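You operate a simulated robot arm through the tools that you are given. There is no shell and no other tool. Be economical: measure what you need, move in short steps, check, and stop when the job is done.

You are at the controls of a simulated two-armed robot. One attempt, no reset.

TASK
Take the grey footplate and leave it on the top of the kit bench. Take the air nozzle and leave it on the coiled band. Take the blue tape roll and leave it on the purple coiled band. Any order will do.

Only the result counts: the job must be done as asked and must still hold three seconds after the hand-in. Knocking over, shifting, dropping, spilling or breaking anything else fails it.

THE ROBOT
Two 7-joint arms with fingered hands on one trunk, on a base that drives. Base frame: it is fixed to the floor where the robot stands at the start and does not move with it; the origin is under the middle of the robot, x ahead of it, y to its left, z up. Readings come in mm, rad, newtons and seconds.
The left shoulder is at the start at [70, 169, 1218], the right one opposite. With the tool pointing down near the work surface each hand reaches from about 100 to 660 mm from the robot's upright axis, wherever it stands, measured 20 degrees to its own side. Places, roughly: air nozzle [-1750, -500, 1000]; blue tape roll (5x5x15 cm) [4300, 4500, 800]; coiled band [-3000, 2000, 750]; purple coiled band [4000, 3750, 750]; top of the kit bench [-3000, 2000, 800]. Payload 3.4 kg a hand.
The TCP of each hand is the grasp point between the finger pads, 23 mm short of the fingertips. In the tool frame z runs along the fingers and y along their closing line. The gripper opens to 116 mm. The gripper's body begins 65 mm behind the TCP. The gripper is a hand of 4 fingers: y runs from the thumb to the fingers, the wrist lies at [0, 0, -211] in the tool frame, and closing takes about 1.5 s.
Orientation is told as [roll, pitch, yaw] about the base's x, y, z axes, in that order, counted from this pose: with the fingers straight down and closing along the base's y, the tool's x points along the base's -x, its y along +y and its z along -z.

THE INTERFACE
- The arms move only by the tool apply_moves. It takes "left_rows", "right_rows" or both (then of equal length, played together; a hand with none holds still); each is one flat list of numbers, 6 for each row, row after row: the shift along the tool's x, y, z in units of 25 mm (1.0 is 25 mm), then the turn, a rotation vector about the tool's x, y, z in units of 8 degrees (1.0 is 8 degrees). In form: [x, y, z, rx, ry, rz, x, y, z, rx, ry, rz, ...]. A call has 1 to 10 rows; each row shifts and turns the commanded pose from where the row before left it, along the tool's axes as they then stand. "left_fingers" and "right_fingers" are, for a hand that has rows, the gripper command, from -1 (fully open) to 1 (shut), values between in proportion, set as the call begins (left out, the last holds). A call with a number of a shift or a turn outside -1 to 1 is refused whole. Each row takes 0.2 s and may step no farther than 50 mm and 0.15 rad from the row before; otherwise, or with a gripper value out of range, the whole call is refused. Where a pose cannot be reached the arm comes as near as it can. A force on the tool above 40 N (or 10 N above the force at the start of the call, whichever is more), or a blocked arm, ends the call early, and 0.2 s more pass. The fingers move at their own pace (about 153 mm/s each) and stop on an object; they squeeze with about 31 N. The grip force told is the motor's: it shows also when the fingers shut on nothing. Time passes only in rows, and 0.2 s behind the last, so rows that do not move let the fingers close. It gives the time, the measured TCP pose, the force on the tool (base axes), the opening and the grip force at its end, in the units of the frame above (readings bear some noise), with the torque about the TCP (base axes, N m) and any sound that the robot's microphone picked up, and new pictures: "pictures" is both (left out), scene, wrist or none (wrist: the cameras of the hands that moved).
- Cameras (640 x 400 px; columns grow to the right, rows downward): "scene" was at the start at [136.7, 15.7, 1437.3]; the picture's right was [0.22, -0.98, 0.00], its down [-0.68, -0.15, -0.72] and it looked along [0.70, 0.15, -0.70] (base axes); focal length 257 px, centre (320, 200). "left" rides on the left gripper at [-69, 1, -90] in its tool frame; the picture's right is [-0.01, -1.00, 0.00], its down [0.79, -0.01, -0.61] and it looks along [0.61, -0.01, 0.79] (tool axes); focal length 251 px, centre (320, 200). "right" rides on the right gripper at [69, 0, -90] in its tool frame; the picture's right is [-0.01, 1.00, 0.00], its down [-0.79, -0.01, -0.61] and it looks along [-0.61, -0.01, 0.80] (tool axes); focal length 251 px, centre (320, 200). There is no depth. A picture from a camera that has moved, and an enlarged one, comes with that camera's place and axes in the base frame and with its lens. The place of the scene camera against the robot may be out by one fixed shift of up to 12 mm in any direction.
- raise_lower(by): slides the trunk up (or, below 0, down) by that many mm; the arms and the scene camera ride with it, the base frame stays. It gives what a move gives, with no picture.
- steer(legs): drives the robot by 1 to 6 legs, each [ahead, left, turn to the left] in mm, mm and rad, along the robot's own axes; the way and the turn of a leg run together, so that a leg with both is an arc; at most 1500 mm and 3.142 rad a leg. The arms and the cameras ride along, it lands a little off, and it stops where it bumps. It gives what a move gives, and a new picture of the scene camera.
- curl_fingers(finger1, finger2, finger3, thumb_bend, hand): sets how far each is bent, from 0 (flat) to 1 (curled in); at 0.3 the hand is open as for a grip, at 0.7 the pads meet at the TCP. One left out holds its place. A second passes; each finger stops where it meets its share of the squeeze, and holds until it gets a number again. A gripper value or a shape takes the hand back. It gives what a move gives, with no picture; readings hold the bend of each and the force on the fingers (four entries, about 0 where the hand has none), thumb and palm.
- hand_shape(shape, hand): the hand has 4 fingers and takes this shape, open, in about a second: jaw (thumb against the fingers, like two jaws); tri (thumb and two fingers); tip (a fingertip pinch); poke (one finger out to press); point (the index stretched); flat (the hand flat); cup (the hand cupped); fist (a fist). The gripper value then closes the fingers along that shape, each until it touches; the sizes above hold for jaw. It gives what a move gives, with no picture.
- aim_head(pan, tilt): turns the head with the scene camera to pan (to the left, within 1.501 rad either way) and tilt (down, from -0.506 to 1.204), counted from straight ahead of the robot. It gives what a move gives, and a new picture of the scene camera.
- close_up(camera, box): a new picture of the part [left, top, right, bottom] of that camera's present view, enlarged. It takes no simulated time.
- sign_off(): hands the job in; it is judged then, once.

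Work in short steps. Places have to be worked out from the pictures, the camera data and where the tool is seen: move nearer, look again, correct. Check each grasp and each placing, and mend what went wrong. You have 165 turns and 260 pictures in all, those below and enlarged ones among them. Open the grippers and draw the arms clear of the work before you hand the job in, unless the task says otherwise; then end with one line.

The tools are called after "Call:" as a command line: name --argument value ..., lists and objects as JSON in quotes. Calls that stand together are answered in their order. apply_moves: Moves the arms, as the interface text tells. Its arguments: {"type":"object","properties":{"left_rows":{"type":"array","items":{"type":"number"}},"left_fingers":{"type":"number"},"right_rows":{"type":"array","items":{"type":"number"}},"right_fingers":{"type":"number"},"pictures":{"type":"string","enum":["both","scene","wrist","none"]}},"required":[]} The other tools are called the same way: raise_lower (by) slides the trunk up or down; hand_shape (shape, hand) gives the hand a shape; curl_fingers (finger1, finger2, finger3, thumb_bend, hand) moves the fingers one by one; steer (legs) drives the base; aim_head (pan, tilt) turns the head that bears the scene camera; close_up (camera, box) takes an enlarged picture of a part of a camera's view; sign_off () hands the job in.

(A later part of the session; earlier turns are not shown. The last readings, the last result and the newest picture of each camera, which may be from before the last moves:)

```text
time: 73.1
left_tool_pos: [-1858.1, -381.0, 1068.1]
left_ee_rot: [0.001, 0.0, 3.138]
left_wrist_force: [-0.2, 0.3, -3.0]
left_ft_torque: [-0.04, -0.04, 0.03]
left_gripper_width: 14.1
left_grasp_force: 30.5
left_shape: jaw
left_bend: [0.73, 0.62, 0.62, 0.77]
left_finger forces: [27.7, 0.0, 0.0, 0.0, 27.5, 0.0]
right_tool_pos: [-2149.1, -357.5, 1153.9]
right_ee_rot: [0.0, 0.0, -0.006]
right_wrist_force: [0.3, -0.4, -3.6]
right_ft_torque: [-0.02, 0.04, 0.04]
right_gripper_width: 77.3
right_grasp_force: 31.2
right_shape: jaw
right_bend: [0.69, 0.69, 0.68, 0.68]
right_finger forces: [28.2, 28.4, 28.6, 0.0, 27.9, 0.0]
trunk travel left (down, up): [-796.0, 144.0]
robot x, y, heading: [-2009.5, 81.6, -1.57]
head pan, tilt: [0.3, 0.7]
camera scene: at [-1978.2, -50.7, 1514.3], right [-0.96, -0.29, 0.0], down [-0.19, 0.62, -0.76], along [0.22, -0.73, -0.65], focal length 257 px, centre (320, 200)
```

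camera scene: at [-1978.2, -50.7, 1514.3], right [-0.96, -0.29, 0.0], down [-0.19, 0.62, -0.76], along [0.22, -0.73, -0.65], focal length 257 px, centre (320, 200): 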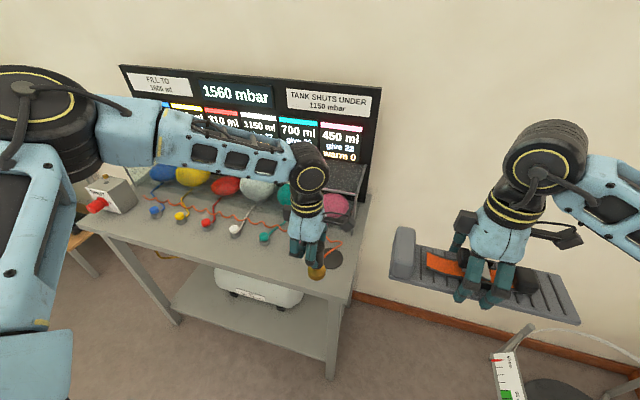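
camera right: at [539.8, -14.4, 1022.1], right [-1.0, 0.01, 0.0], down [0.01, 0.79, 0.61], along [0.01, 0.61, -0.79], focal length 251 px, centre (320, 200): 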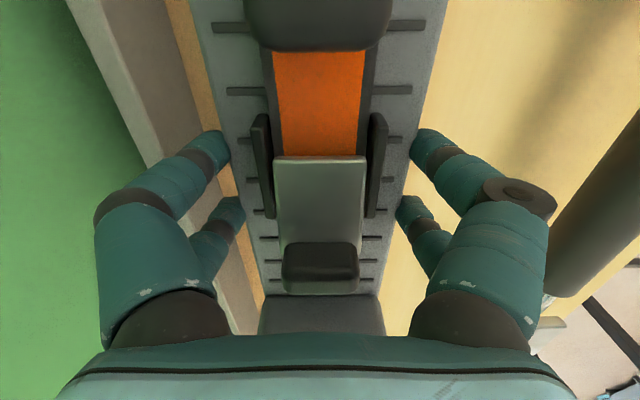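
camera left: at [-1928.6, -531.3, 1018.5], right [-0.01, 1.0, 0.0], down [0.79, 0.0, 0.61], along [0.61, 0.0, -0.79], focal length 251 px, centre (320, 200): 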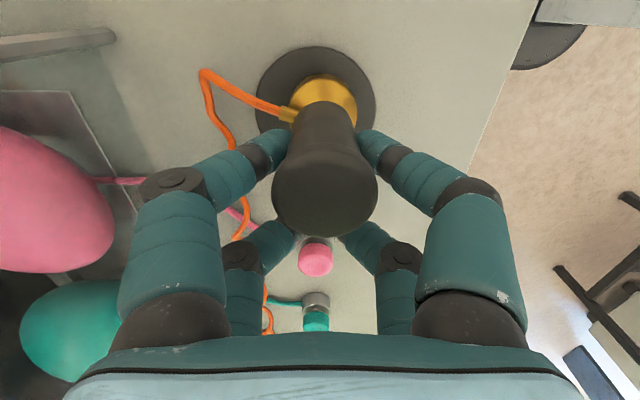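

No drag from the hose. I back off 400 mm and turn right to face −x, then look for the kit bench.

Call:
steer --legs '[[-450, 0, 0], [0, 0, -1.57]]'

Call:
aim_head --pan -0.5 --tilt 0.4

```text
time: 79.7
left_tool_pos: [-2474.4, 390.0, 1068.5]
left_ee_rot: [0.0, 0.0, 1.558]
left_wrist_force: [-0.5, -0.7, -3.6]
left_ft_torque: [-0.05, -0.01, 0.0]
left_gripper_width: 13.7
left_grasp_force: 30.9
left_shape: jaw
left_bend: [0.73, 0.62, 0.62, 0.77]
left_finger forces: [27.4, 0.0, 0.1, 0.0, 26.8, 0.0]
right_tool_pos: [-2448.7, 680.6, 1153.7]
right_ee_rot: [0.0, 0.0, -1.585]
right_wrist_force: [-0.4, -0.5, -3.3]
right_ft_torque: [0.01, 0.0, 0.01]
right_gripper_width: 77.4
right_grasp_force: 31.0
right_shape: jaw
right_bend: [0.69, 0.69, 0.68, 0.69]
right_finger forces: [27.9, 28.0, 28.3, 0.1, 27.8, 0.0]
trunk travel left (down, up): [-796.0, 144.0]
robot x, y, heading: [-2009.2, 537.9, 3.126]
head pan, tilt: [0.3, 0.7]
camera scene: at [-2134.5, 510.7, 1514.3], right [-0.28, 0.96, 0.0], down [0.62, 0.18, -0.76], along [-0.73, -0.22, -0.64], focal length 257 px, centre (320, 200)
```

scene: 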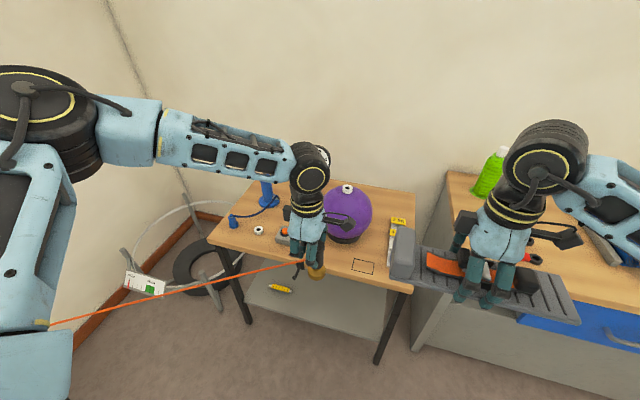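

```text
time: 80.8
left_tool_pos: [-2473.7, 390.4, 1069.2]
left_ee_rot: [0.001, -0.001, 1.557]
left_wrist_force: [0.9, -0.4, -2.9]
left_ft_torque: [-0.06, 0.01, -0.01]
left_gripper_width: 13.5
left_grasp_force: 31.3
left_shape: jaw
left_bend: [0.73, 0.62, 0.62, 0.77]
left_finger forces: [27.3, 0.0, 0.1, 0.0, 26.7, 0.0]
right_tool_pos: [-2448.2, 679.9, 1153.7]
right_ee_rot: [-0.002, 0.0, -1.585]
right_wrist_force: [-0.5, -0.3, -3.5]
right_ft_torque: [0.06, -0.03, 0.03]
right_gripper_width: 77.5
right_grasp_force: 30.9
right_shape: jaw
right_bend: [0.69, 0.69, 0.68, 0.69]
right_finger forces: [28.1, 28.1, 28.2, 0.1, 27.8, 0.0]
trunk travel left (down, up): [-796.0, 144.0]
robot x, y, heading: [-2004.8, 537.7, 3.126]
head pan, tilt: [-0.499, 0.4]
camera scene: at [-2133.8, 580.3, 1541.1], right [0.49, 0.87, 0.0], down [0.34, -0.19, -0.92], along [-0.8, 0.45, -0.39], focal length 257 px, centre (320, 200)
```

scene: 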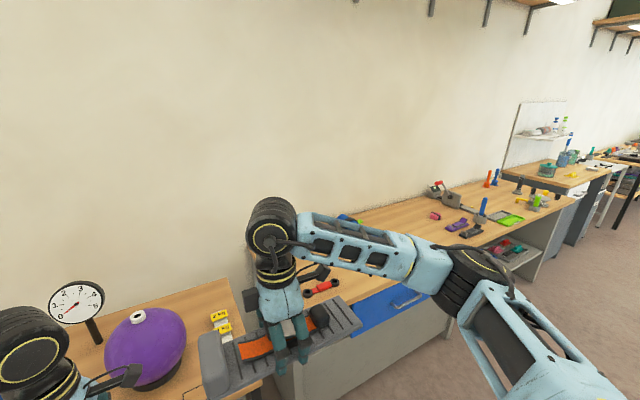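

I zoom at the bench near y≈2000.

Call:
close_up --camera "scene" --box '[400, 160, 600, 285]'

```text
3.20 times, centred on (500, 222) of scene
camera zoom: at [-2133.8, 580.3, 1541.1], right [0.49, 0.87, 0.0], down [0.34, -0.19, -0.92], along [-0.8, 0.45, -0.39], focal length 824 px, centre (-256, 128)
```

zoom: 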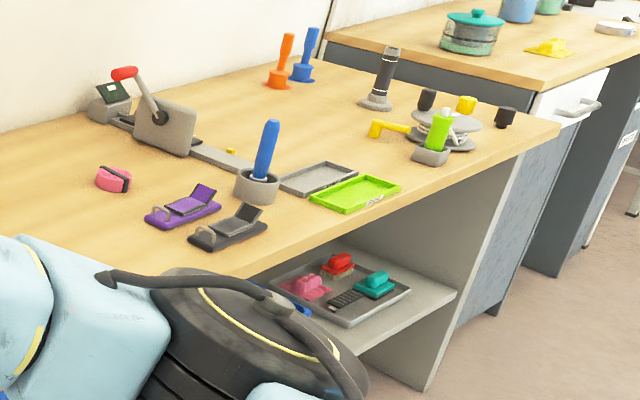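

The kit bench runs along the wall; the pink rolled strap may be the coiled band. I strafe right (along +y) by 1100 mm and look again.

Call:
steer --legs '[[0, -1000, 0.0]]'

Call:
aim_head --pan -0.4 --tilt 0.6

```text
time: 86.0
left_tool_pos: [-2462.3, 1384.3, 1069.7]
left_ee_rot: [-0.001, 0.0, 1.561]
left_wrist_force: [-0.3, -0.7, -3.6]
left_ft_torque: [-0.02, 0.01, -0.02]
left_gripper_width: 13.9
left_grasp_force: 30.8
left_shape: jaw
left_bend: [0.73, 0.62, 0.62, 0.77]
left_finger forces: [27.3, 0.1, 0.0, 0.1, 26.7, 0.1]
right_tool_pos: [-2436.3, 1673.7, 1154.4]
right_ee_rot: [-0.002, -0.001, -1.582]
right_wrist_force: [-1.0, 0.0, -3.1]
right_ft_torque: [0.05, -0.01, -0.01]
right_gripper_width: 77.4
right_grasp_force: 31.5
right_shape: jaw
right_bend: [0.69, 0.69, 0.68, 0.69]
right_finger forces: [28.0, 28.2, 28.3, 0.0, 27.8, 0.0]
trunk travel left (down, up): [-796.0, 144.0]
robot x, y, heading: [-1998.1, 1533.4, 3.13]
head pan, tilt: [-0.499, 0.4]
camera scene: at [-2122.2, 1575.7, 1541.2], right [0.49, 0.87, 0.0], down [0.34, -0.19, -0.92], along [-0.8, 0.45, -0.39], focal length 257 px, centre (320, 200)
```

scene: 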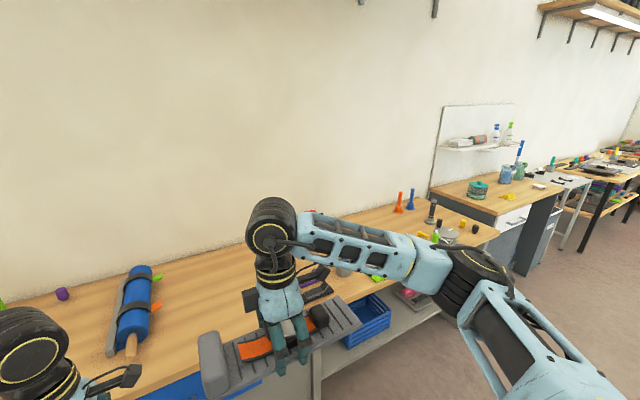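

```text
time: 86.8
left_tool_pos: [-2462.1, 1384.7, 1068.6]
left_ee_rot: [0.0, 0.001, 1.558]
left_wrist_force: [0.8, -1.0, -3.5]
left_ft_torque: [-0.05, 0.02, -0.03]
left_gripper_width: 13.9
left_grasp_force: 31.2
left_shape: jaw
left_bend: [0.73, 0.62, 0.62, 0.77]
left_finger forces: [27.3, 0.1, 0.1, 0.0, 26.7, 0.1]
right_tool_pos: [-2436.3, 1674.4, 1153.4]
right_ee_rot: [-0.001, 0.001, -1.58]
right_wrist_force: [0.8, -0.6, -2.9]
right_ft_torque: [0.08, 0.0, 0.04]
right_gripper_width: 77.1
right_grasp_force: 31.1
right_shape: jaw
right_bend: [0.69, 0.69, 0.68, 0.69]
right_finger forces: [28.0, 28.2, 28.3, 0.0, 27.8, 0.1]
trunk travel left (down, up): [-796.0, 144.0]
robot x, y, heading: [-1996.8, 1533.0, 3.13]
head pan, tilt: [-0.4, 0.6]
camera scene: at [-2122.4, 1566.8, 1523.0], right [0.4, 0.92, 0.0], down [0.52, -0.23, -0.82], along [-0.76, 0.33, -0.57], focal length 257 px, centre (320, 200)
```

scene: 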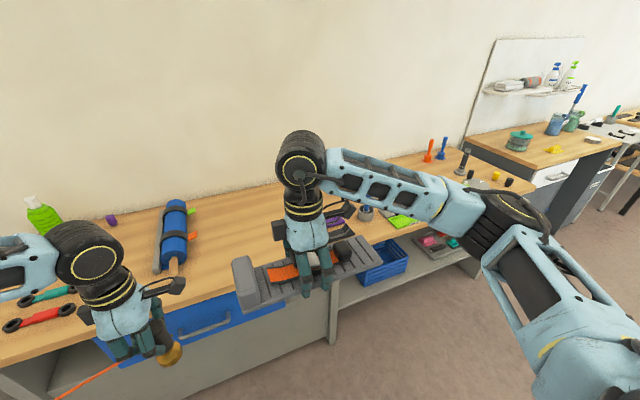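

The right arm hides the key area. I move on 450 mm and look again.

Call:
steer --legs '[[0, -450, 0.0]]'

Call:
aim_head --pan 0.05 --tilt 0.6

```text
time: 89.5
left_tool_pos: [-2457.7, 1834.5, 1068.9]
left_ee_rot: [0.001, 0.0, 1.564]
left_wrist_force: [-0.2, -1.4, -2.8]
left_ft_torque: [-0.05, 0.01, -0.01]
left_gripper_width: 13.8
left_grasp_force: 31.1
left_shape: jaw
left_bend: [0.73, 0.62, 0.62, 0.77]
left_finger forces: [27.3, 0.0, 0.1, 0.0, 26.8, 0.0]
right_tool_pos: [-2431.6, 2125.0, 1154.0]
right_ee_rot: [-0.001, 0.003, -1.58]
right_wrist_force: [0.0, 0.1, -3.9]
right_ft_torque: [0.03, 0.01, 0.04]
right_gripper_width: 77.1
right_grasp_force: 30.9
right_shape: jaw
right_bend: [0.69, 0.69, 0.68, 0.69]
right_finger forces: [28.0, 28.1, 28.3, 0.1, 27.8, 0.0]
trunk travel left (down, up): [-796.0, 144.0]
robot x, y, heading: [-1993.0, 1985.5, 3.134]
head pan, tilt: [-0.4, 0.6]
camera scene: at [-2118.1, 2016.0, 1522.9], right [0.4, 0.92, 0.0], down [0.52, -0.22, -0.82], along [-0.76, 0.33, -0.57], focal length 257 px, centre (320, 200)
```

scene: 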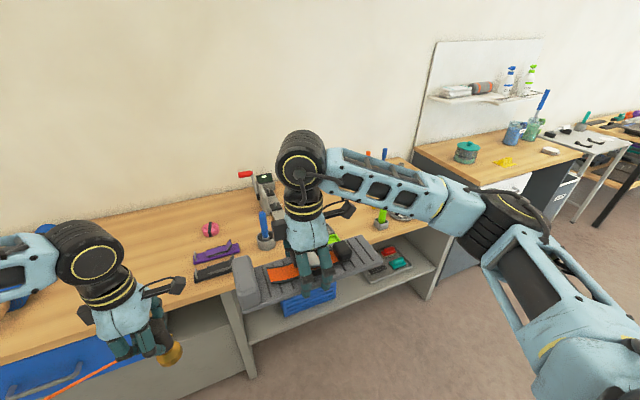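

```text
time: 90.4
left_tool_pos: [-2456.2, 1836.4, 1069.3]
left_ee_rot: [0.0, 0.002, 1.563]
left_wrist_force: [-0.2, -0.3, -3.6]
left_ft_torque: [-0.02, -0.01, -0.01]
left_gripper_width: 13.6
left_grasp_force: 31.0
left_shape: jaw
left_bend: [0.73, 0.62, 0.62, 0.77]
left_finger forces: [27.2, 0.0, 0.0, 0.0, 26.7, 0.0]
right_tool_pos: [-2432.0, 2125.8, 1153.9]
right_ee_rot: [0.0, -0.001, -1.581]
right_wrist_force: [-0.7, 0.9, -3.4]
right_ft_torque: [0.07, 0.02, 0.04]
right_gripper_width: 77.3
right_grasp_force: 31.3
right_shape: jaw
right_bend: [0.69, 0.69, 0.68, 0.69]
right_finger forces: [28.0, 28.2, 28.4, 0.0, 27.8, 0.0]
trunk travel left (down, up): [-796.0, 144.0]
robot x, y, heading: [-1992.8, 1985.8, 3.129]
head pan, tilt: [0.051, 0.6]
camera scene: at [-2125.3, 1979.4, 1522.9], right [-0.04, 1.0, 0.0], down [0.57, 0.02, -0.82], along [-0.82, -0.03, -0.57], focal length 257 px, centre (320, 200)
```

scene: 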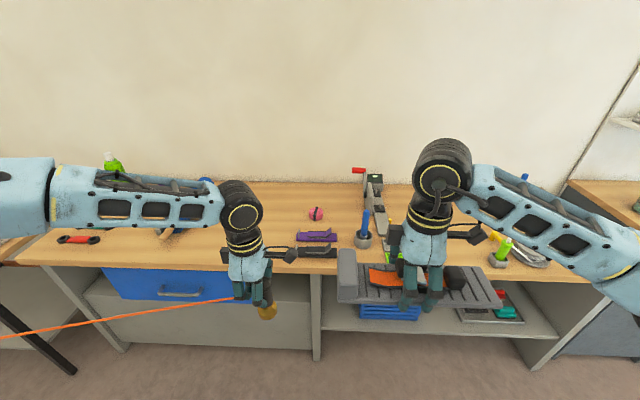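

Call:
close_up --camera "scene" --box '[260, 160, 420, 280]'

Call:
aim_head --pan 0.2 --tilt 0.75

```text
3.33 times, centred on (340, 220) of scene
camera zoom: at [-2125.3, 1979.4, 1522.9], right [-0.04, 1.0, 0.0], down [0.57, 0.02, -0.82], along [-0.82, -0.03, -0.57], focal length 858 px, centre (253, 133)
```

zoom: 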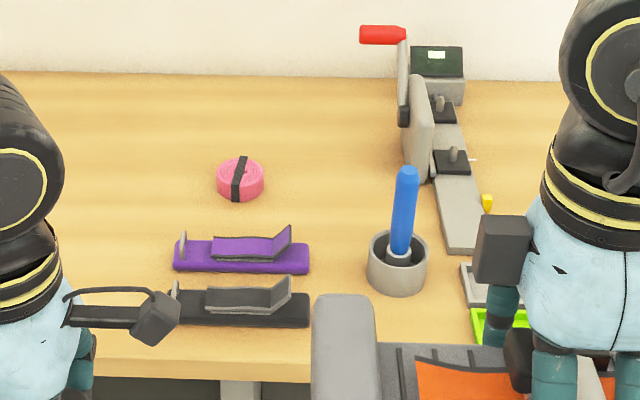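

```text
time: 91.1
left_tool_pos: [-2459.3, 1835.9, 1069.2]
left_ee_rot: [-0.001, -0.001, 1.562]
left_wrist_force: [-0.9, 0.6, -2.3]
left_ft_torque: [-0.07, 0.03, 0.04]
left_gripper_width: 13.7
left_grasp_force: 30.5
left_shape: jaw
left_bend: [0.73, 0.62, 0.62, 0.77]
left_finger forces: [27.4, 0.0, 0.0, 0.0, 26.7, 0.1]
right_tool_pos: [-2431.9, 2126.2, 1153.0]
right_ee_rot: [0.0, -0.001, -1.581]
right_wrist_force: [0.2, 0.3, -4.0]
right_ft_torque: [0.06, -0.02, 0.0]
right_gripper_width: 77.4
right_grasp_force: 30.9
right_shape: jaw
right_bend: [0.69, 0.69, 0.68, 0.69]
right_finger forces: [27.9, 28.2, 28.3, 0.0, 27.7, 0.1]
trunk travel left (down, up): [-796.0, 144.0]
robot x, y, heading: [-1992.7, 1983.4, 3.127]
head pan, tilt: [0.201, 0.75]
camera scene: at [-2118.3, 1966.8, 1510.1], right [-0.19, 0.98, 0.0], down [0.67, 0.13, -0.73], along [-0.72, -0.14, -0.68], focal length 257 px, centre (320, 200)
```

scene: 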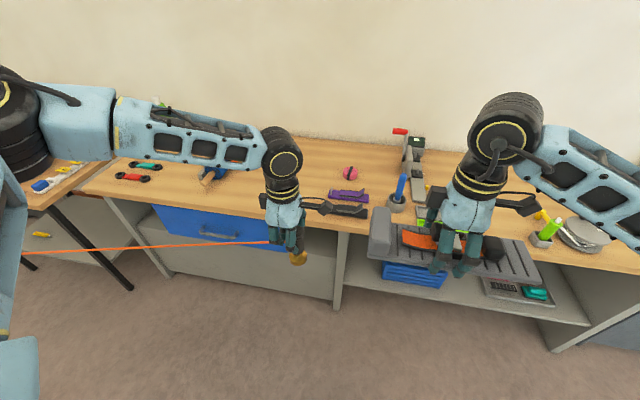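

The pink coiled band sits near (−3043, 1927, 808), bench front x≈−2730, top z≈790. The bench is free around y 1545–1815, so I place the plate there first: strafe left 430, ahead 400.

Call:
steer --legs '[[0, 430, 0.0], [330, 0, 0]]'

Call:
aim_head --pan -0.3 --tilt 0.85

Call:
apply_moves --right_rows '[0, 0, 0, 0, 0, 0]' --pictures "wrist"

```text
time: 95.5
left_tool_pos: [-2792.0, 1405.0, 1069.8]
left_ee_rot: [0.003, 0.0, 1.564]
left_wrist_force: [-0.5, 0.0, -3.1]
left_ft_torque: [-0.05, 0.0, 0.0]
left_gripper_width: 13.6
left_grasp_force: 30.9
left_shape: jaw
left_bend: [0.73, 0.62, 0.62, 0.77]
left_finger forces: [27.3, 0.1, 0.0, 0.0, 26.7, 0.0]
right_tool_pos: [-2765.4, 1694.6, 1154.4]
right_ee_rot: [-0.004, -0.002, -1.579]
right_wrist_force: [-0.1, 0.1, -2.7]
right_ft_torque: [0.08, -0.02, 0.01]
right_gripper_width: 77.4
right_grasp_force: 31.2
right_shape: jaw
right_bend: [0.69, 0.69, 0.68, 0.69]
right_finger forces: [28.1, 28.1, 28.4, 0.0, 27.9, 0.1]
trunk travel left (down, up): [-796.0, 144.0]
robot x, y, heading: [-2328.5, 1549.7, 3.136]
head pan, tilt: [0.201, 0.75]
camera scene: at [-2451.7, 1536.1, 1510.3], right [-0.19, 0.98, 0.0], down [0.67, 0.13, -0.73], along [-0.72, -0.14, -0.68], focal length 257 px, centre (320, 200)
```

scene: 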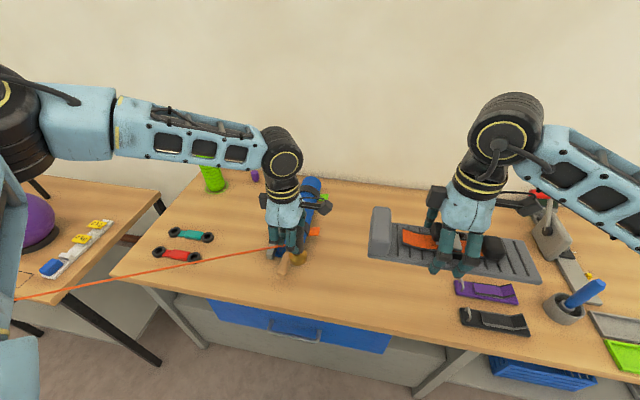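

```text
time: 96.4
left_tool_pos: [-2793.8, 1404.2, 1068.7]
left_ee_rot: [-0.003, 0.001, 1.563]
left_wrist_force: [0.0, 0.2, -3.5]
left_ft_torque: [-0.05, 0.01, 0.02]
left_gripper_width: 13.8
left_grasp_force: 31.2
left_shape: jaw
left_bend: [0.73, 0.62, 0.62, 0.77]
left_finger forces: [27.5, 0.0, 0.0, 0.1, 26.6, 0.1]
right_tool_pos: [-2768.4, 1694.8, 1153.3]
right_ee_rot: [0.0, 0.0, -1.58]
right_wrist_force: [-0.2, -0.3, -4.0]
right_ft_torque: [0.06, 0.0, 0.0]
right_gripper_width: 77.4
right_grasp_force: 31.5
right_shape: jaw
right_bend: [0.69, 0.69, 0.68, 0.69]
right_finger forces: [28.1, 28.1, 28.4, 0.0, 27.8, 0.0]
trunk travel left (down, up): [-796.0, 144.0]
robot x, y, heading: [-2325.1, 1554.4, 3.136]
head pan, tilt: [-0.3, 0.85]
camera scene: at [-2447.4, 1575.4, 1502.0], right [0.3, 0.95, 0.0], down [0.72, -0.23, -0.66], along [-0.63, 0.2, -0.75], focal length 257 px, centre (320, 200)
```

scene: 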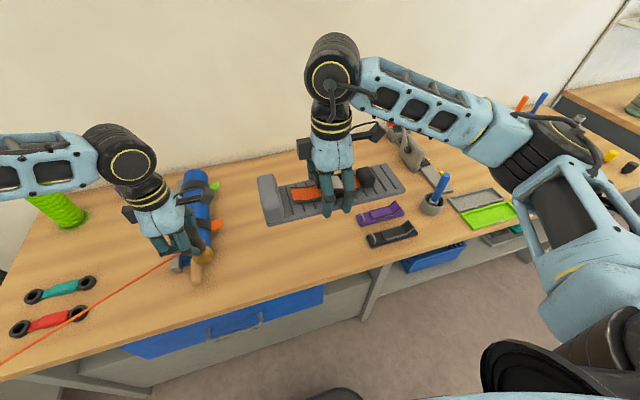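

```text
time: 96.8
left_tool_pos: [-2793.7, 1405.3, 1069.5]
left_ee_rot: [0.001, 0.0, 1.562]
left_wrist_force: [0.2, 0.0, -3.4]
left_ft_torque: [-0.06, -0.02, -0.01]
left_gripper_width: 13.6
left_grasp_force: 30.0
left_shape: jaw
left_bend: [0.73, 0.62, 0.62, 0.77]
left_finger forces: [27.4, 0.0, 0.0, 0.0, 26.6, 0.1]
right_tool_pos: [-2766.5, 1694.3, 1153.1]
right_ee_rot: [0.001, 0.001, -1.578]
right_wrist_force: [0.0, -0.3, -3.1]
right_ft_torque: [0.06, -0.04, 0.02]
right_gripper_width: 77.2
right_grasp_force: 31.2
right_shape: jaw
right_bend: [0.69, 0.69, 0.68, 0.69]
right_finger forces: [28.1, 28.1, 28.3, 0.0, 27.9, 0.1]
trunk travel left (down, up): [-796.0, 144.0]
robot x, y, heading: [-2327.2, 1556.0, 3.134]
head pan, tilt: [-0.3, 0.85]
camera right: at [-2766.3, 1763.9, 1242.8], right [1.0, -0.02, 0.0], down [-0.01, -0.79, 0.61], along [-0.01, -0.61, -0.79], focal length 251 px, centre (320, 200)
```

right: 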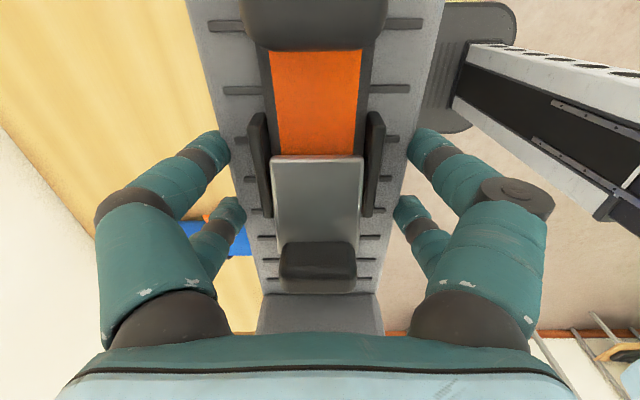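

Spot is clear: clips start at y≈1855, roller ends at y≈1420. I drive 95 mm ahead and 15 left, then lower the plate with the arm.

Call:
steer --legs '[[95, 15, 0.0]]'

Call:
apply_moves --right_rows '[0, 0, 1, 0, 0, 0, 0, 0, 1, 0, 0, 0, 0, 0, 1, 0, 0, 0, 0, 0, 1, 0, 0, 0, 0, 0, 1, 0, 0, 0, 0, 0, 1, 0, 0, 0, 0, 0, 1, 0, 0, 0, 0, 0, 1, 0, 0, 0]' --pictures "both"

```text
time: 98.0
left_tool_pos: [-2884.6, 1390.3, 1071.0]
left_ee_rot: [0.001, 0.001, 1.565]
left_wrist_force: [0.4, 0.9, -3.7]
left_ft_torque: [-0.08, -0.01, -0.01]
left_gripper_width: 13.7
left_grasp_force: 30.6
left_shape: jaw
left_bend: [0.73, 0.62, 0.62, 0.77]
left_finger forces: [27.5, 0.1, 0.1, 0.0, 26.8, 0.0]
right_tool_pos: [-2858.8, 1681.4, 1155.2]
right_ee_rot: [-0.003, -0.001, -1.58]
right_wrist_force: [-0.1, 1.0, -2.7]
right_ft_torque: [0.03, 0.01, 0.01]
right_gripper_width: 77.2
right_grasp_force: 31.2
right_shape: jaw
right_bend: [0.69, 0.69, 0.68, 0.69]
right_finger forces: [28.0, 28.3, 28.4, 0.0, 27.8, 0.0]
trunk travel left (down, up): [-796.0, 144.0]
robot x, y, heading: [-2420.0, 1542.3, 3.139]
head pan, tilt: [-0.3, 0.85]
camera scene: at [-2537.3, 1561.9, 1502.4], right [0.3, 0.95, 0.0], down [0.71, -0.23, -0.66], along [-0.63, 0.2, -0.75], focal length 257 px, centre (320, 200)
```

scene: 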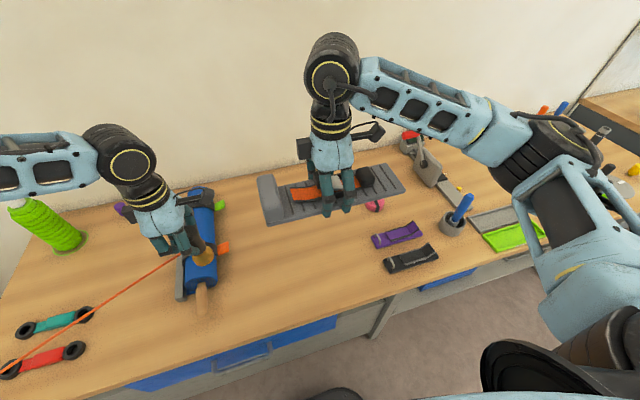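

```text
time: 99.8
left_tool_pos: [-2886.8, 1390.8, 1068.8]
left_ee_rot: [0.001, 0.001, 1.564]
left_wrist_force: [0.8, 0.1, -3.4]
left_ft_torque: [-0.04, -0.01, 0.0]
left_gripper_width: 13.8
left_grasp_force: 31.1
left_shape: jaw
left_bend: [0.73, 0.62, 0.62, 0.77]
left_finger forces: [27.5, 0.0, 0.0, 0.0, 26.8, 0.0]
right_tool_pos: [-2860.9, 1680.0, 955.5]
right_ee_rot: [-0.001, 0.0, -1.578]
right_wrist_force: [-0.7, 0.2, -2.8]
right_ft_torque: [0.05, -0.02, 0.01]
right_gripper_width: 77.5
right_grasp_force: 31.1
right_shape: jaw
right_bend: [0.69, 0.69, 0.68, 0.69]
right_finger forces: [28.0, 28.2, 28.4, 0.0, 27.7, 0.0]
trunk travel left (down, up): [-796.0, 144.0]
robot x, y, heading: [-2420.6, 1536.6, 3.136]
head pan, tilt: [-0.3, 0.85]
camera scene: at [-2541.3, 1561.4, 1502.0], right [0.3, 0.95, 0.0], down [0.72, -0.23, -0.66], along [-0.63, 0.2, -0.75], focal length 257 px, centre (320, 200)
camera right: at [-2860.1, 1749.5, 1043.0], right [1.0, -0.02, 0.0], down [-0.01, -0.79, 0.61], along [-0.01, -0.61, -0.79], focal length 251 px, centre (320, 200)
```

scene: 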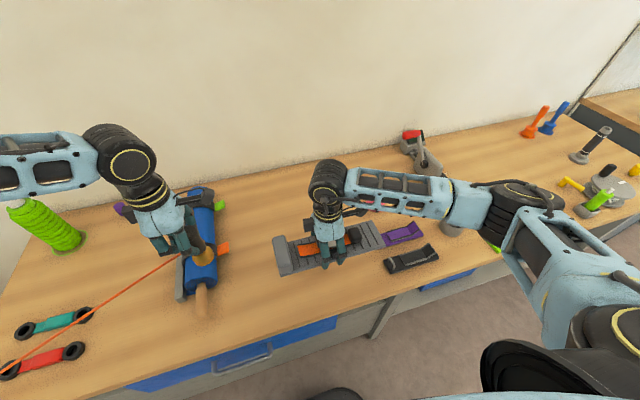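
right: 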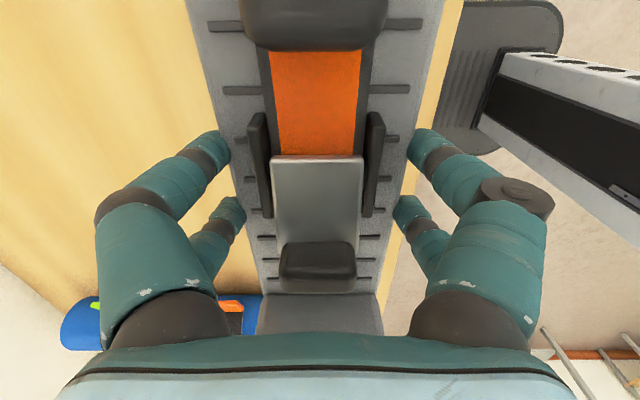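

Clearances fine (plate end y≈1819 vs clips ≥1855; bench edge ≈ −2750). I continue down, first to z≈855.

Call:
apply_moves --right_rows '[0, 0.2, 1, 0, 0, 0, 0, 0.2, 1, 0, 0, 0, 0, 0.2, 1, 0, 0, 0, 0, 0.2, 0.8, 0, 0, 0]' --pictures "both"

```text
time: 100.8
left_tool_pos: [-2887.8, 1390.2, 1068.6]
left_ee_rot: [0.002, 0.0, 1.562]
left_wrist_force: [-0.5, -0.3, -4.0]
left_ft_torque: [-0.06, -0.02, 0.0]
left_gripper_width: 13.7
left_grasp_force: 31.5
left_shape: jaw
left_bend: [0.73, 0.62, 0.62, 0.77]
left_finger forces: [27.5, 0.0, 0.0, 0.0, 26.7, 0.0]
right_tool_pos: [-2840.7, 1680.3, 858.8]
right_ee_rot: [0.0, 0.0, -1.579]
right_wrist_force: [0.0, -0.6, -3.5]
right_ft_torque: [0.06, 0.02, 0.0]
right_gripper_width: 77.4
right_grasp_force: 30.7
right_shape: jaw
right_bend: [0.69, 0.69, 0.68, 0.69]
right_finger forces: [28.1, 28.1, 28.4, 0.0, 27.9, 0.1]
trunk travel left (down, up): [-796.0, 144.0]
robot x, y, heading: [-2422.9, 1539.0, 3.134]
head pan, tilt: [-0.3, 0.85]
camera scene: at [-2541.1, 1561.4, 1502.1], right [0.3, 0.95, 0.0], down [0.72, -0.23, -0.66], along [-0.63, 0.2, -0.75], focal length 257 px, centre (320, 200)
camera right: at [-2839.9, 1749.4, 948.0], right [1.0, -0.02, 0.0], down [-0.01, -0.79, 0.61], along [-0.01, -0.61, -0.8], focal length 251 px, centre (320, 200)
```

scene: 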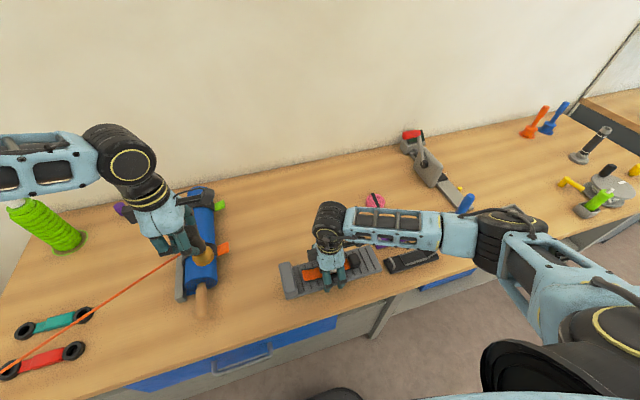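
right: 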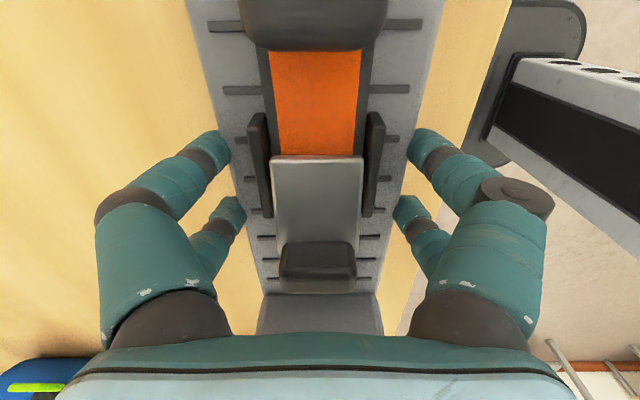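

I correct away from the clips (−15 mm y, −15 mm x) while descending gently until contact.

Call:
apply_moves --right_rows '[-0.3, -0.3, 0.5, 0, 0, 0, -0.3, -0.3, 0.4, 0, 0, 0, 0, 0, 0.3, 0, 0, 0, 0, 0, 0.2, 0, 0, 0]' --pictures "wrist"

Call:
close_up --camera "scene" --box '[250, 180, 450, 310]'

```text
time: 101.8
left_tool_pos: [-2887.0, 1389.8, 1069.3]
left_ee_rot: [0.0, 0.001, 1.563]
left_wrist_force: [0.6, -0.5, -3.2]
left_ft_torque: [-0.03, 0.03, -0.04]
left_gripper_width: 13.7
left_grasp_force: 30.8
left_shape: jaw
left_bend: [0.73, 0.62, 0.62, 0.77]
left_finger forces: [27.5, 0.0, 0.0, 0.0, 26.7, 0.0]
right_tool_pos: [-2858.5, 1666.0, 823.7]
right_ee_rot: [0.001, 0.001, -1.58]
right_wrist_force: [0.6, 1.2, -2.3]
right_ft_torque: [-0.09, -0.07, 0.03]
right_gripper_width: 77.1
right_grasp_force: 31.0
right_shape: jaw
right_bend: [0.69, 0.69, 0.68, 0.69]
right_finger forces: [28.5, 29.1, 28.5, 0.0, 28.1, 0.0]
trunk travel left (down, up): [-796.0, 144.0]
robot x, y, heading: [-2423.3, 1537.3, 3.139]
head pan, tilt: [-0.3, 0.85]
camera right: at [-2855.5, 1734.7, 913.0], right [1.0, -0.02, 0.0], down [-0.01, -0.79, 0.61], along [-0.01, -0.61, -0.8], focal length 251 px, centre (320, 200)
```

right: 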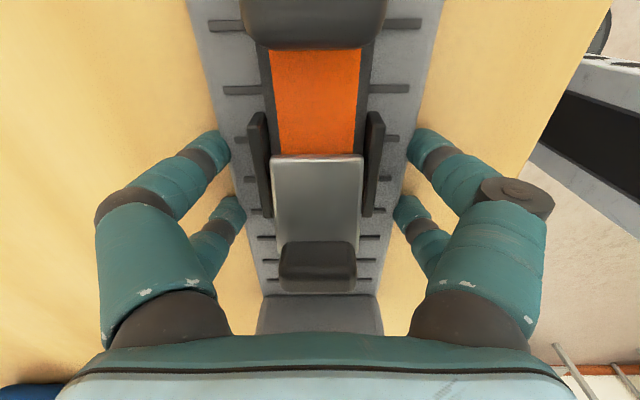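

```text
3.08 times, centred on (350, 245) of scene
camera zoom: at [-2541.0, 1561.3, 1502.1], right [0.3, 0.95, 0.0], down [0.72, -0.23, -0.66], along [-0.63, 0.2, -0.75], focal length 792 px, centre (228, 62)
```

zoom: 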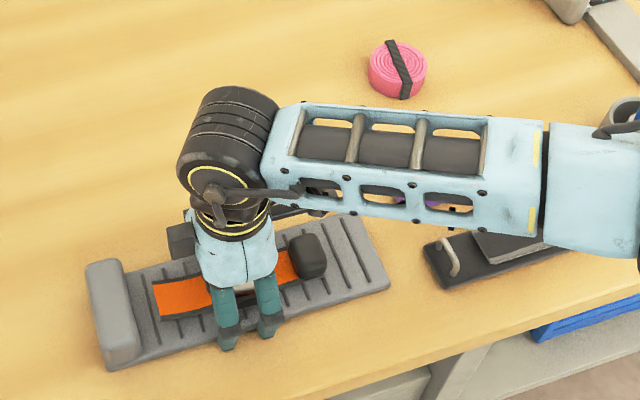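

Contact seems just beginning. I go down another few mm in fine steps.

Call:
apply_moves --right_rows '[0, 0, 0.1, 0, 0, 0, 0, 0, 0.1, 0, 0, 0]' --pictures "none"

```text
time: 102.4
left_tool_pos: [-2885.1, 1391.2, 1069.2]
left_ee_rot: [0.003, 0.001, 1.563]
left_wrist_force: [-0.4, -0.2, -3.8]
left_ft_torque: [-0.04, -0.02, -0.01]
left_gripper_width: 13.6
left_grasp_force: 30.9
left_shape: jaw
left_bend: [0.73, 0.62, 0.62, 0.77]
left_finger forces: [27.5, 0.0, 0.0, 0.0, 26.8, 0.1]
right_tool_pos: [-2858.1, 1664.6, 822.2]
right_ee_rot: [-0.007, -0.001, -1.581]
right_wrist_force: [5.7, 4.2, 25.4]
right_ft_torque: [0.08, -1.44, 0.28]
right_gripper_width: 75.7
right_grasp_force: 31.1
right_shape: jaw
right_bend: [0.71, 0.71, 0.69, 0.69]
right_finger forces: [42.6, 39.8, 28.2, 0.0, 28.6, 0.0]
trunk travel left (down, up): [-796.0, 144.0]
robot x, y, heading: [-2418.9, 1539.8, 3.13]
head pan, tilt: [-0.3, 0.85]
stopped in row 2 (right hand): the force on the tool passed its limit (the readings are from after the stop); the commanded pose is now the measured one
```

Firm contact with the bench at TCP z≈822. I open the fingers, then rise.

Call:
apply_moves --right_rows '[0, 0, -0.06, 0, 0, 0, 0, 0, 0, 0, 0, 0, 0, 0, 0, 0, 0, 0, 0, 0, 0, 0, 0, 0, 0, 0, 0, 0, 0, 0]' --right_fingers -1 --pictures "wrist"

Call:
apply_moves --right_rows '[0, 0, -0.5, 0, 0, 0, 0, 0, -1, 0, 0, 0, 0, 0, -1, 0, 0, 0, 0, 0, -1, 0, 0, 0, 0, 0, -1, 0, 0, 0, 0, 0, -1, 0, 0, 0, 0, 0, -1, 0, 0, 0]' --pictures "both"

```text
time: 103.6
left_tool_pos: [-2886.5, 1389.9, 1069.5]
left_ee_rot: [-0.001, 0.0, 1.562]
left_wrist_force: [0.0, -0.3, -3.8]
left_ft_torque: [-0.07, 0.02, -0.03]
left_gripper_width: 13.8
left_grasp_force: 31.2
left_shape: jaw
left_bend: [0.73, 0.62, 0.62, 0.77]
left_finger forces: [27.5, 0.1, 0.0, 0.0, 26.8, 0.0]
right_tool_pos: [-2858.2, 1665.1, 822.1]
right_ee_rot: [-0.005, -0.002, -1.58]
right_wrist_force: [-2.4, -1.2, 5.5]
right_ft_torque: [0.02, -0.22, -0.02]
right_gripper_width: 115.6
right_grasp_force: 0.0
right_shape: jaw
right_bend: [0.32, 0.3, 0.3, 0.3]
right_finger forces: [4.0, 1.0, 0.4, 0.0, 0.4, 0.0]
trunk travel left (down, up): [-796.0, 144.0]
robot x, y, heading: [-2424.5, 1536.8, 3.133]
head pan, tilt: [-0.3, 0.85]
camera right: at [-2856.3, 1734.0, 911.9], right [1.0, -0.02, -0.01], down [-0.01, -0.79, 0.61], along [-0.02, -0.61, -0.79], focal length 251 px, centre (320, 200)
```

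right: 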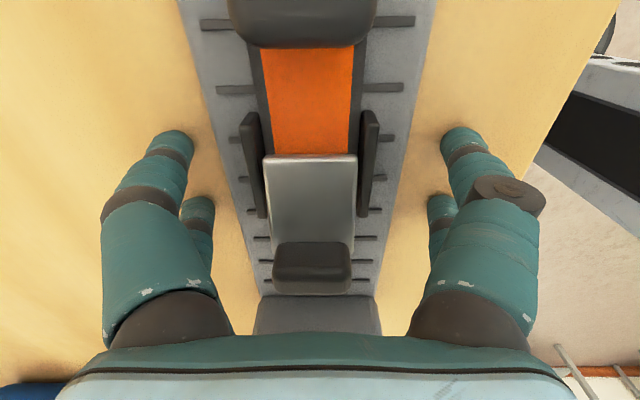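

```text
time: 105.2
left_tool_pos: [-2888.1, 1391.0, 1067.7]
left_ee_rot: [-0.002, 0.001, 1.561]
left_wrist_force: [0.3, -0.4, -4.0]
left_ft_torque: [-0.06, 0.01, -0.01]
left_gripper_width: 13.7
left_grasp_force: 31.0
left_shape: jaw
left_bend: [0.73, 0.62, 0.62, 0.77]
left_finger forces: [27.5, 0.0, 0.1, 0.0, 26.7, 0.0]
right_tool_pos: [-2856.5, 1664.2, 985.1]
right_ee_rot: [-0.006, 0.0, -1.58]
right_wrist_force: [0.7, 0.2, 0.2]
right_ft_torque: [0.01, 0.0, 0.04]
right_gripper_width: 115.8
right_grasp_force: 0.2
right_shape: jaw
right_bend: [0.3, 0.3, 0.3, 0.3]
right_finger forces: [0.0, 0.0, 0.0, 0.0, 0.0, 0.0]
trunk travel left (down, up): [-796.0, 144.0]
robot x, y, heading: [-2421.0, 1539.8, 3.137]
head pan, tilt: [-0.3, 0.85]
camera scene: at [-2540.5, 1561.1, 1502.1], right [0.3, 0.95, 0.0], down [0.72, -0.23, -0.66], along [-0.63, 0.2, -0.75], focal length 257 px, centre (320, 200)
camera right: at [-2855.1, 1734.1, 1074.5], right [1.0, -0.02, -0.01], down [-0.01, -0.79, 0.61], along [-0.01, -0.61, -0.79], focal length 251 px, centre (320, 200)
```

scene: 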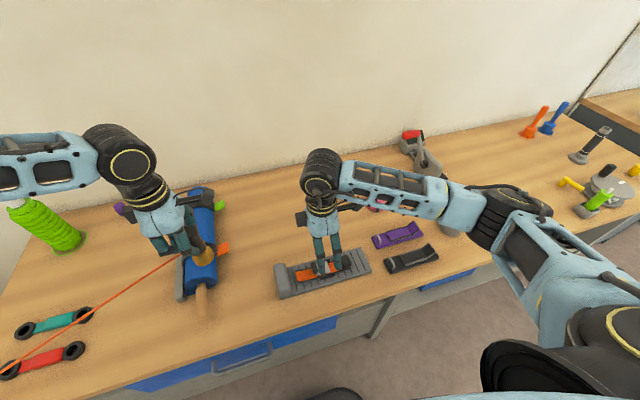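
right: 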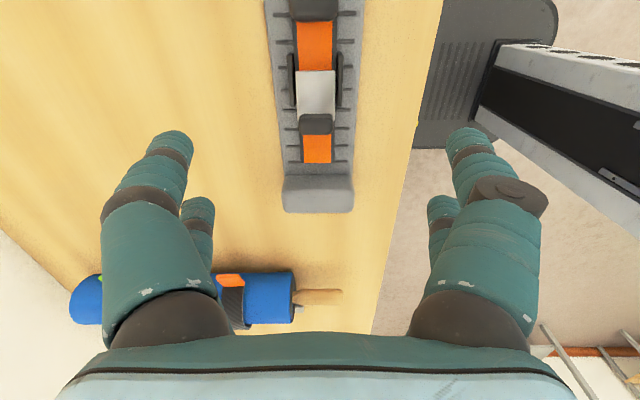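

The plate lies on the bench top. Now I raise and retract the right arm, while rotating the left hand back 90° for a longer reach toward the band.

Call:
apply_moves --right_rows '[0, 0, -1, 0, 0, 0, 0, 0, -1, 0, 0, 0, 0, 0, -1, 0, 0, 0, 0, 0, -1, 0, 0, 0, 0, 0, -1, 0, 0, 0, 0, 0, -1, 0, 0, 0, 0, 1, 0, 0, 0, 0, 0, 1, 0, 0, 0, 0, 0, 1, 0, 0, 0, 0, 0, 1, 0, 0, 0, 0]' --left_rows '[0, 0, -0.5, 0, 0, -1, 0, 0, -0.5, 0, 0, -1, 0, 0, 0, 0, 0, -1, 0, 0, 0, 0, 0, -1, 0, 0, 0, 0, 0, -1, 0, 0, 0, 0, 0, -1, 0, 0, 0, 0, 0, -1, 0, 0, 0, 0, 0, -1, 0, 0, 0, 0, 0, -1, 0, 0, 0, 0, 0, -1]' --pictures "none"

Call:
apply_moves --left_rows '[0, 0, 0, 0, 0, -1, 0, 0, 0, 0, 0, -0.25]' --pictures "wrist"

Call:
steer --legs '[[50, 0, 0], [0, -530, 0]]'

Call:
aim_head --pan 0.15 --tilt 0.8

```text
time: 107.4
left_tool_pos: [-2885.2, 1390.7, 1094.5]
left_ee_rot: [-0.001, -0.001, 2.961]
left_wrist_force: [0.0, -0.2, -2.7]
left_ft_torque: [0.02, -0.04, -0.03]
left_gripper_width: 14.1
left_grasp_force: 31.2
left_shape: jaw
left_bend: [0.73, 0.62, 0.62, 0.77]
left_finger forces: [27.3, 0.0, 0.0, 0.0, 26.6, 0.0]
right_tool_pos: [-2756.3, 1663.5, 1135.4]
right_ee_rot: [-0.006, 0.0, -1.581]
right_wrist_force: [0.7, -0.7, -0.4]
right_ft_torque: [-0.02, 0.01, -0.01]
right_gripper_width: 115.9
right_grasp_force: 0.0
right_shape: jaw
right_bend: [0.3, 0.3, 0.3, 0.3]
right_finger forces: [0.0, 0.1, 0.0, 0.0, 0.1, 0.0]
trunk travel left (down, up): [-796.0, 144.0]
robot x, y, heading: [-2423.4, 1539.9, 3.136]
head pan, tilt: [-0.3, 0.85]
```

```text
time: 108.0
left_tool_pos: [-2887.2, 1390.2, 1092.6]
left_ee_rot: [0.0, 0.0, 3.135]
left_wrist_force: [0.2, -1.0, -2.8]
left_ft_torque: [-0.04, -0.05, -0.04]
left_gripper_width: 13.7
left_grasp_force: 30.8
left_shape: jaw
left_bend: [0.73, 0.62, 0.62, 0.77]
left_finger forces: [27.4, 0.1, 0.0, 0.0, 26.6, 0.0]
right_tool_pos: [-2756.7, 1664.3, 1136.2]
right_ee_rot: [-0.006, 0.001, -1.58]
right_wrist_force: [-0.1, -0.5, -0.3]
right_ft_torque: [-0.03, -0.02, 0.02]
right_gripper_width: 116.0
right_grasp_force: 0.0
right_shape: jaw
right_bend: [0.3, 0.3, 0.3, 0.3]
right_finger forces: [0.1, 0.0, 0.0, 0.0, 0.0, 0.0]
trunk travel left (down, up): [-796.0, 144.0]
robot x, y, heading: [-2419.2, 1540.5, 3.133]
head pan, tilt: [-0.3, 0.85]
camera left: at [-2957.0, 1391.4, 1183.5], right [0.0, 1.0, 0.0], down [0.79, 0.0, 0.61], along [0.61, 0.0, -0.79], focal length 251 px, centre (320, 200)
```

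left: 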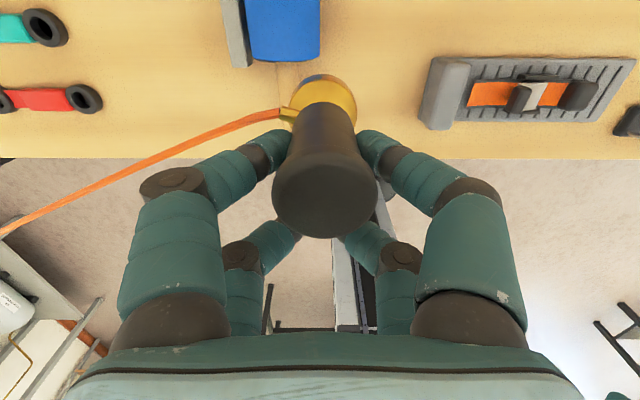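

```text
time: 111.6
left_tool_pos: [-2933.6, 1928.5, 1094.4]
left_ee_rot: [0.0, 0.0, 3.127]
left_wrist_force: [-0.2, 0.1, -3.6]
left_ft_torque: [-0.01, -0.07, 0.03]
left_gripper_width: 13.7
left_grasp_force: 31.5
left_shape: jaw
left_bend: [0.73, 0.62, 0.62, 0.77]
left_finger forces: [27.4, 0.0, 0.0, 0.1, 26.6, 0.0]
right_tool_pos: [-2800.0, 2199.8, 1135.3]
right_ee_rot: [-0.006, 0.002, -1.588]
right_wrist_force: [0.8, 0.2, -0.9]
right_ft_torque: [0.01, 0.0, 0.01]
right_gripper_width: 115.9
right_grasp_force: 0.1
right_shape: jaw
right_bend: [0.3, 0.3, 0.3, 0.3]
right_finger forces: [0.0, 0.0, 0.0, 0.1, 0.0, 0.0]
trunk travel left (down, up): [-796.0, 144.0]
robot x, y, heading: [-2468.9, 2074.4, 3.127]
head pan, tilt: [-0.3, 0.85]
camera scene: at [-2584.6, 2096.2, 1502.1], right [0.31, 0.95, 0.0], down [0.71, -0.23, -0.66], along [-0.63, 0.2, -0.75], focal length 257 px, centre (320, 200)
```

scene: 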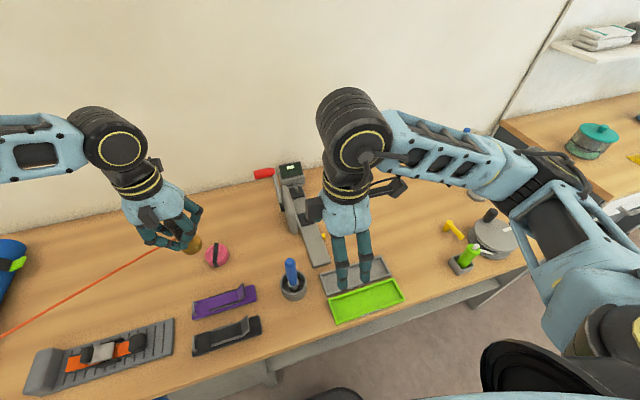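

```text
time: 112.5
left_tool_pos: [-2932.4, 1928.7, 1094.1]
left_ee_rot: [0.002, 0.001, 3.128]
left_wrist_force: [-0.6, 1.2, -2.9]
left_ft_torque: [-0.03, -0.05, 0.02]
left_gripper_width: 13.8
left_grasp_force: 31.1
left_shape: jaw
left_bend: [0.73, 0.62, 0.62, 0.77]
left_finger forces: [27.4, 0.1, 0.0, 0.0, 26.7, 0.0]
right_tool_pos: [-2799.9, 2201.7, 1134.6]
right_ee_rot: [-0.006, 0.001, -1.588]
right_wrist_force: [0.2, -0.1, 0.0]
right_ft_torque: [0.0, -0.03, -0.01]
right_gripper_width: 115.8
right_grasp_force: 0.1
right_shape: jaw
right_bend: [0.3, 0.3, 0.3, 0.3]
right_finger forces: [0.0, 0.0, 0.0, 0.0, 0.0, 0.0]
trunk travel left (down, up): [-796.0, 144.0]
robot x, y, heading: [-2465.1, 2075.2, 3.128]
head pan, tilt: [0.15, 0.799]
camera scene: at [-2590.0, 2062.7, 1506.1], right [-0.13, 0.99, 0.0], down [0.71, 0.1, -0.7], along [-0.69, -0.09, -0.72], focal length 257 px, centre (320, 200)
```

scene: 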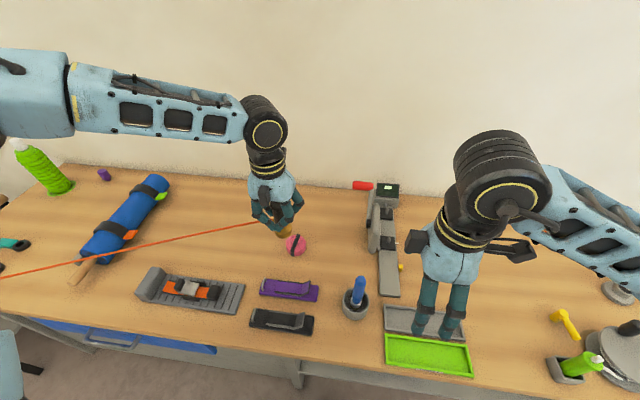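

Band at about (−3042, 1927). I extend the left hand 96 mm so that the nozzle axis (13 mm off the TCP) comes over it, and check with wrist view.

Call:
apply_moves --left_rows '[-1, 0, 0.5, 0, 0, 0, -1, 0, 0.5, 0, 0, 0, -1, 0, 0.5, 0, 0, 0, -0.84, 0, 0.5, 0, 0, 0]' --pictures "both"

Call:
close_up --camera "scene" --box '[210, 150, 370, 270]'

```text
time: 113.5
left_tool_pos: [-2993.7, 1895.7, 1059.7]
left_ee_rot: [-0.001, 0.0, 3.125]
left_wrist_force: [-0.2, -0.3, -2.6]
left_ft_torque: [0.04, -0.05, -0.02]
left_gripper_width: 13.8
left_grasp_force: 30.4
left_shape: jaw
left_bend: [0.73, 0.62, 0.62, 0.77]
left_finger forces: [27.4, 0.0, 0.0, 0.0, 26.6, 0.0]
left hand out of reach, approached as far as the arm can: row 2, 3, 4
right_tool_pos: [-2801.1, 2201.7, 1134.4]
right_ee_rot: [-0.005, 0.0, -1.587]
right_wrist_force: [0.5, 0.0, -1.0]
right_ft_torque: [-0.03, -0.02, 0.0]
right_gripper_width: 116.0
right_grasp_force: 0.1
right_shape: jaw
right_bend: [0.3, 0.3, 0.3, 0.3]
right_finger forces: [0.0, 0.0, 0.1, 0.1, 0.1, 0.0]
trunk travel left (down, up): [-796.0, 144.0]
robot x, y, heading: [-2462.8, 2075.0, 3.125]
head pan, tilt: [0.15, 0.799]
camera scene: at [-2591.2, 2062.0, 1506.0], right [-0.14, 0.99, 0.0], down [0.71, 0.1, -0.7], along [-0.69, -0.09, -0.72], focal length 257 px, centre (320, 200)
camera left: at [-3062.0, 1897.8, 1148.9], right [0.01, 1.0, 0.0], down [0.8, -0.01, 0.61], along [0.61, 0.0, -0.8], focal length 251 px, centre (320, 200)
```

scene: 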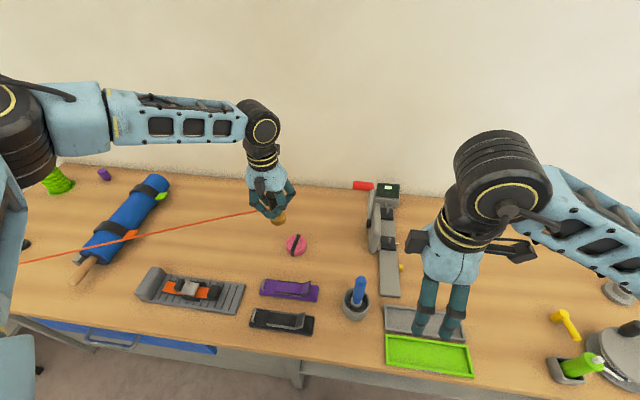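
left: 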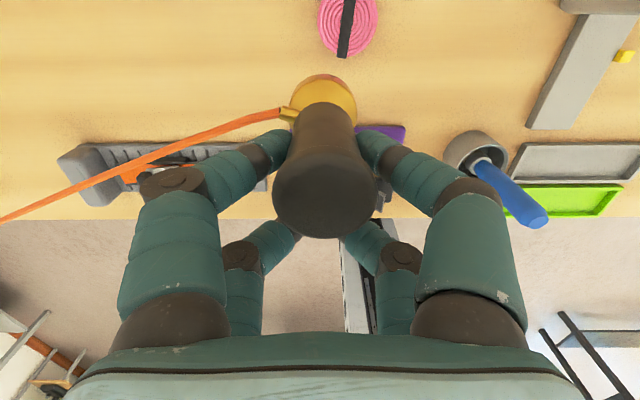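

```text
3.33 times, centred on (290, 210) of scene
camera zoom: at [-2591.2, 2062.0, 1506.0], right [-0.14, 0.99, 0.0], down [0.71, 0.1, -0.7], along [-0.69, -0.09, -0.72], focal length 858 px, centre (420, 167)
```

zoom: 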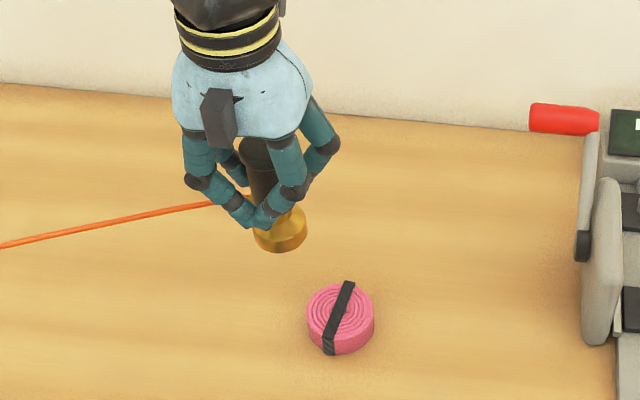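

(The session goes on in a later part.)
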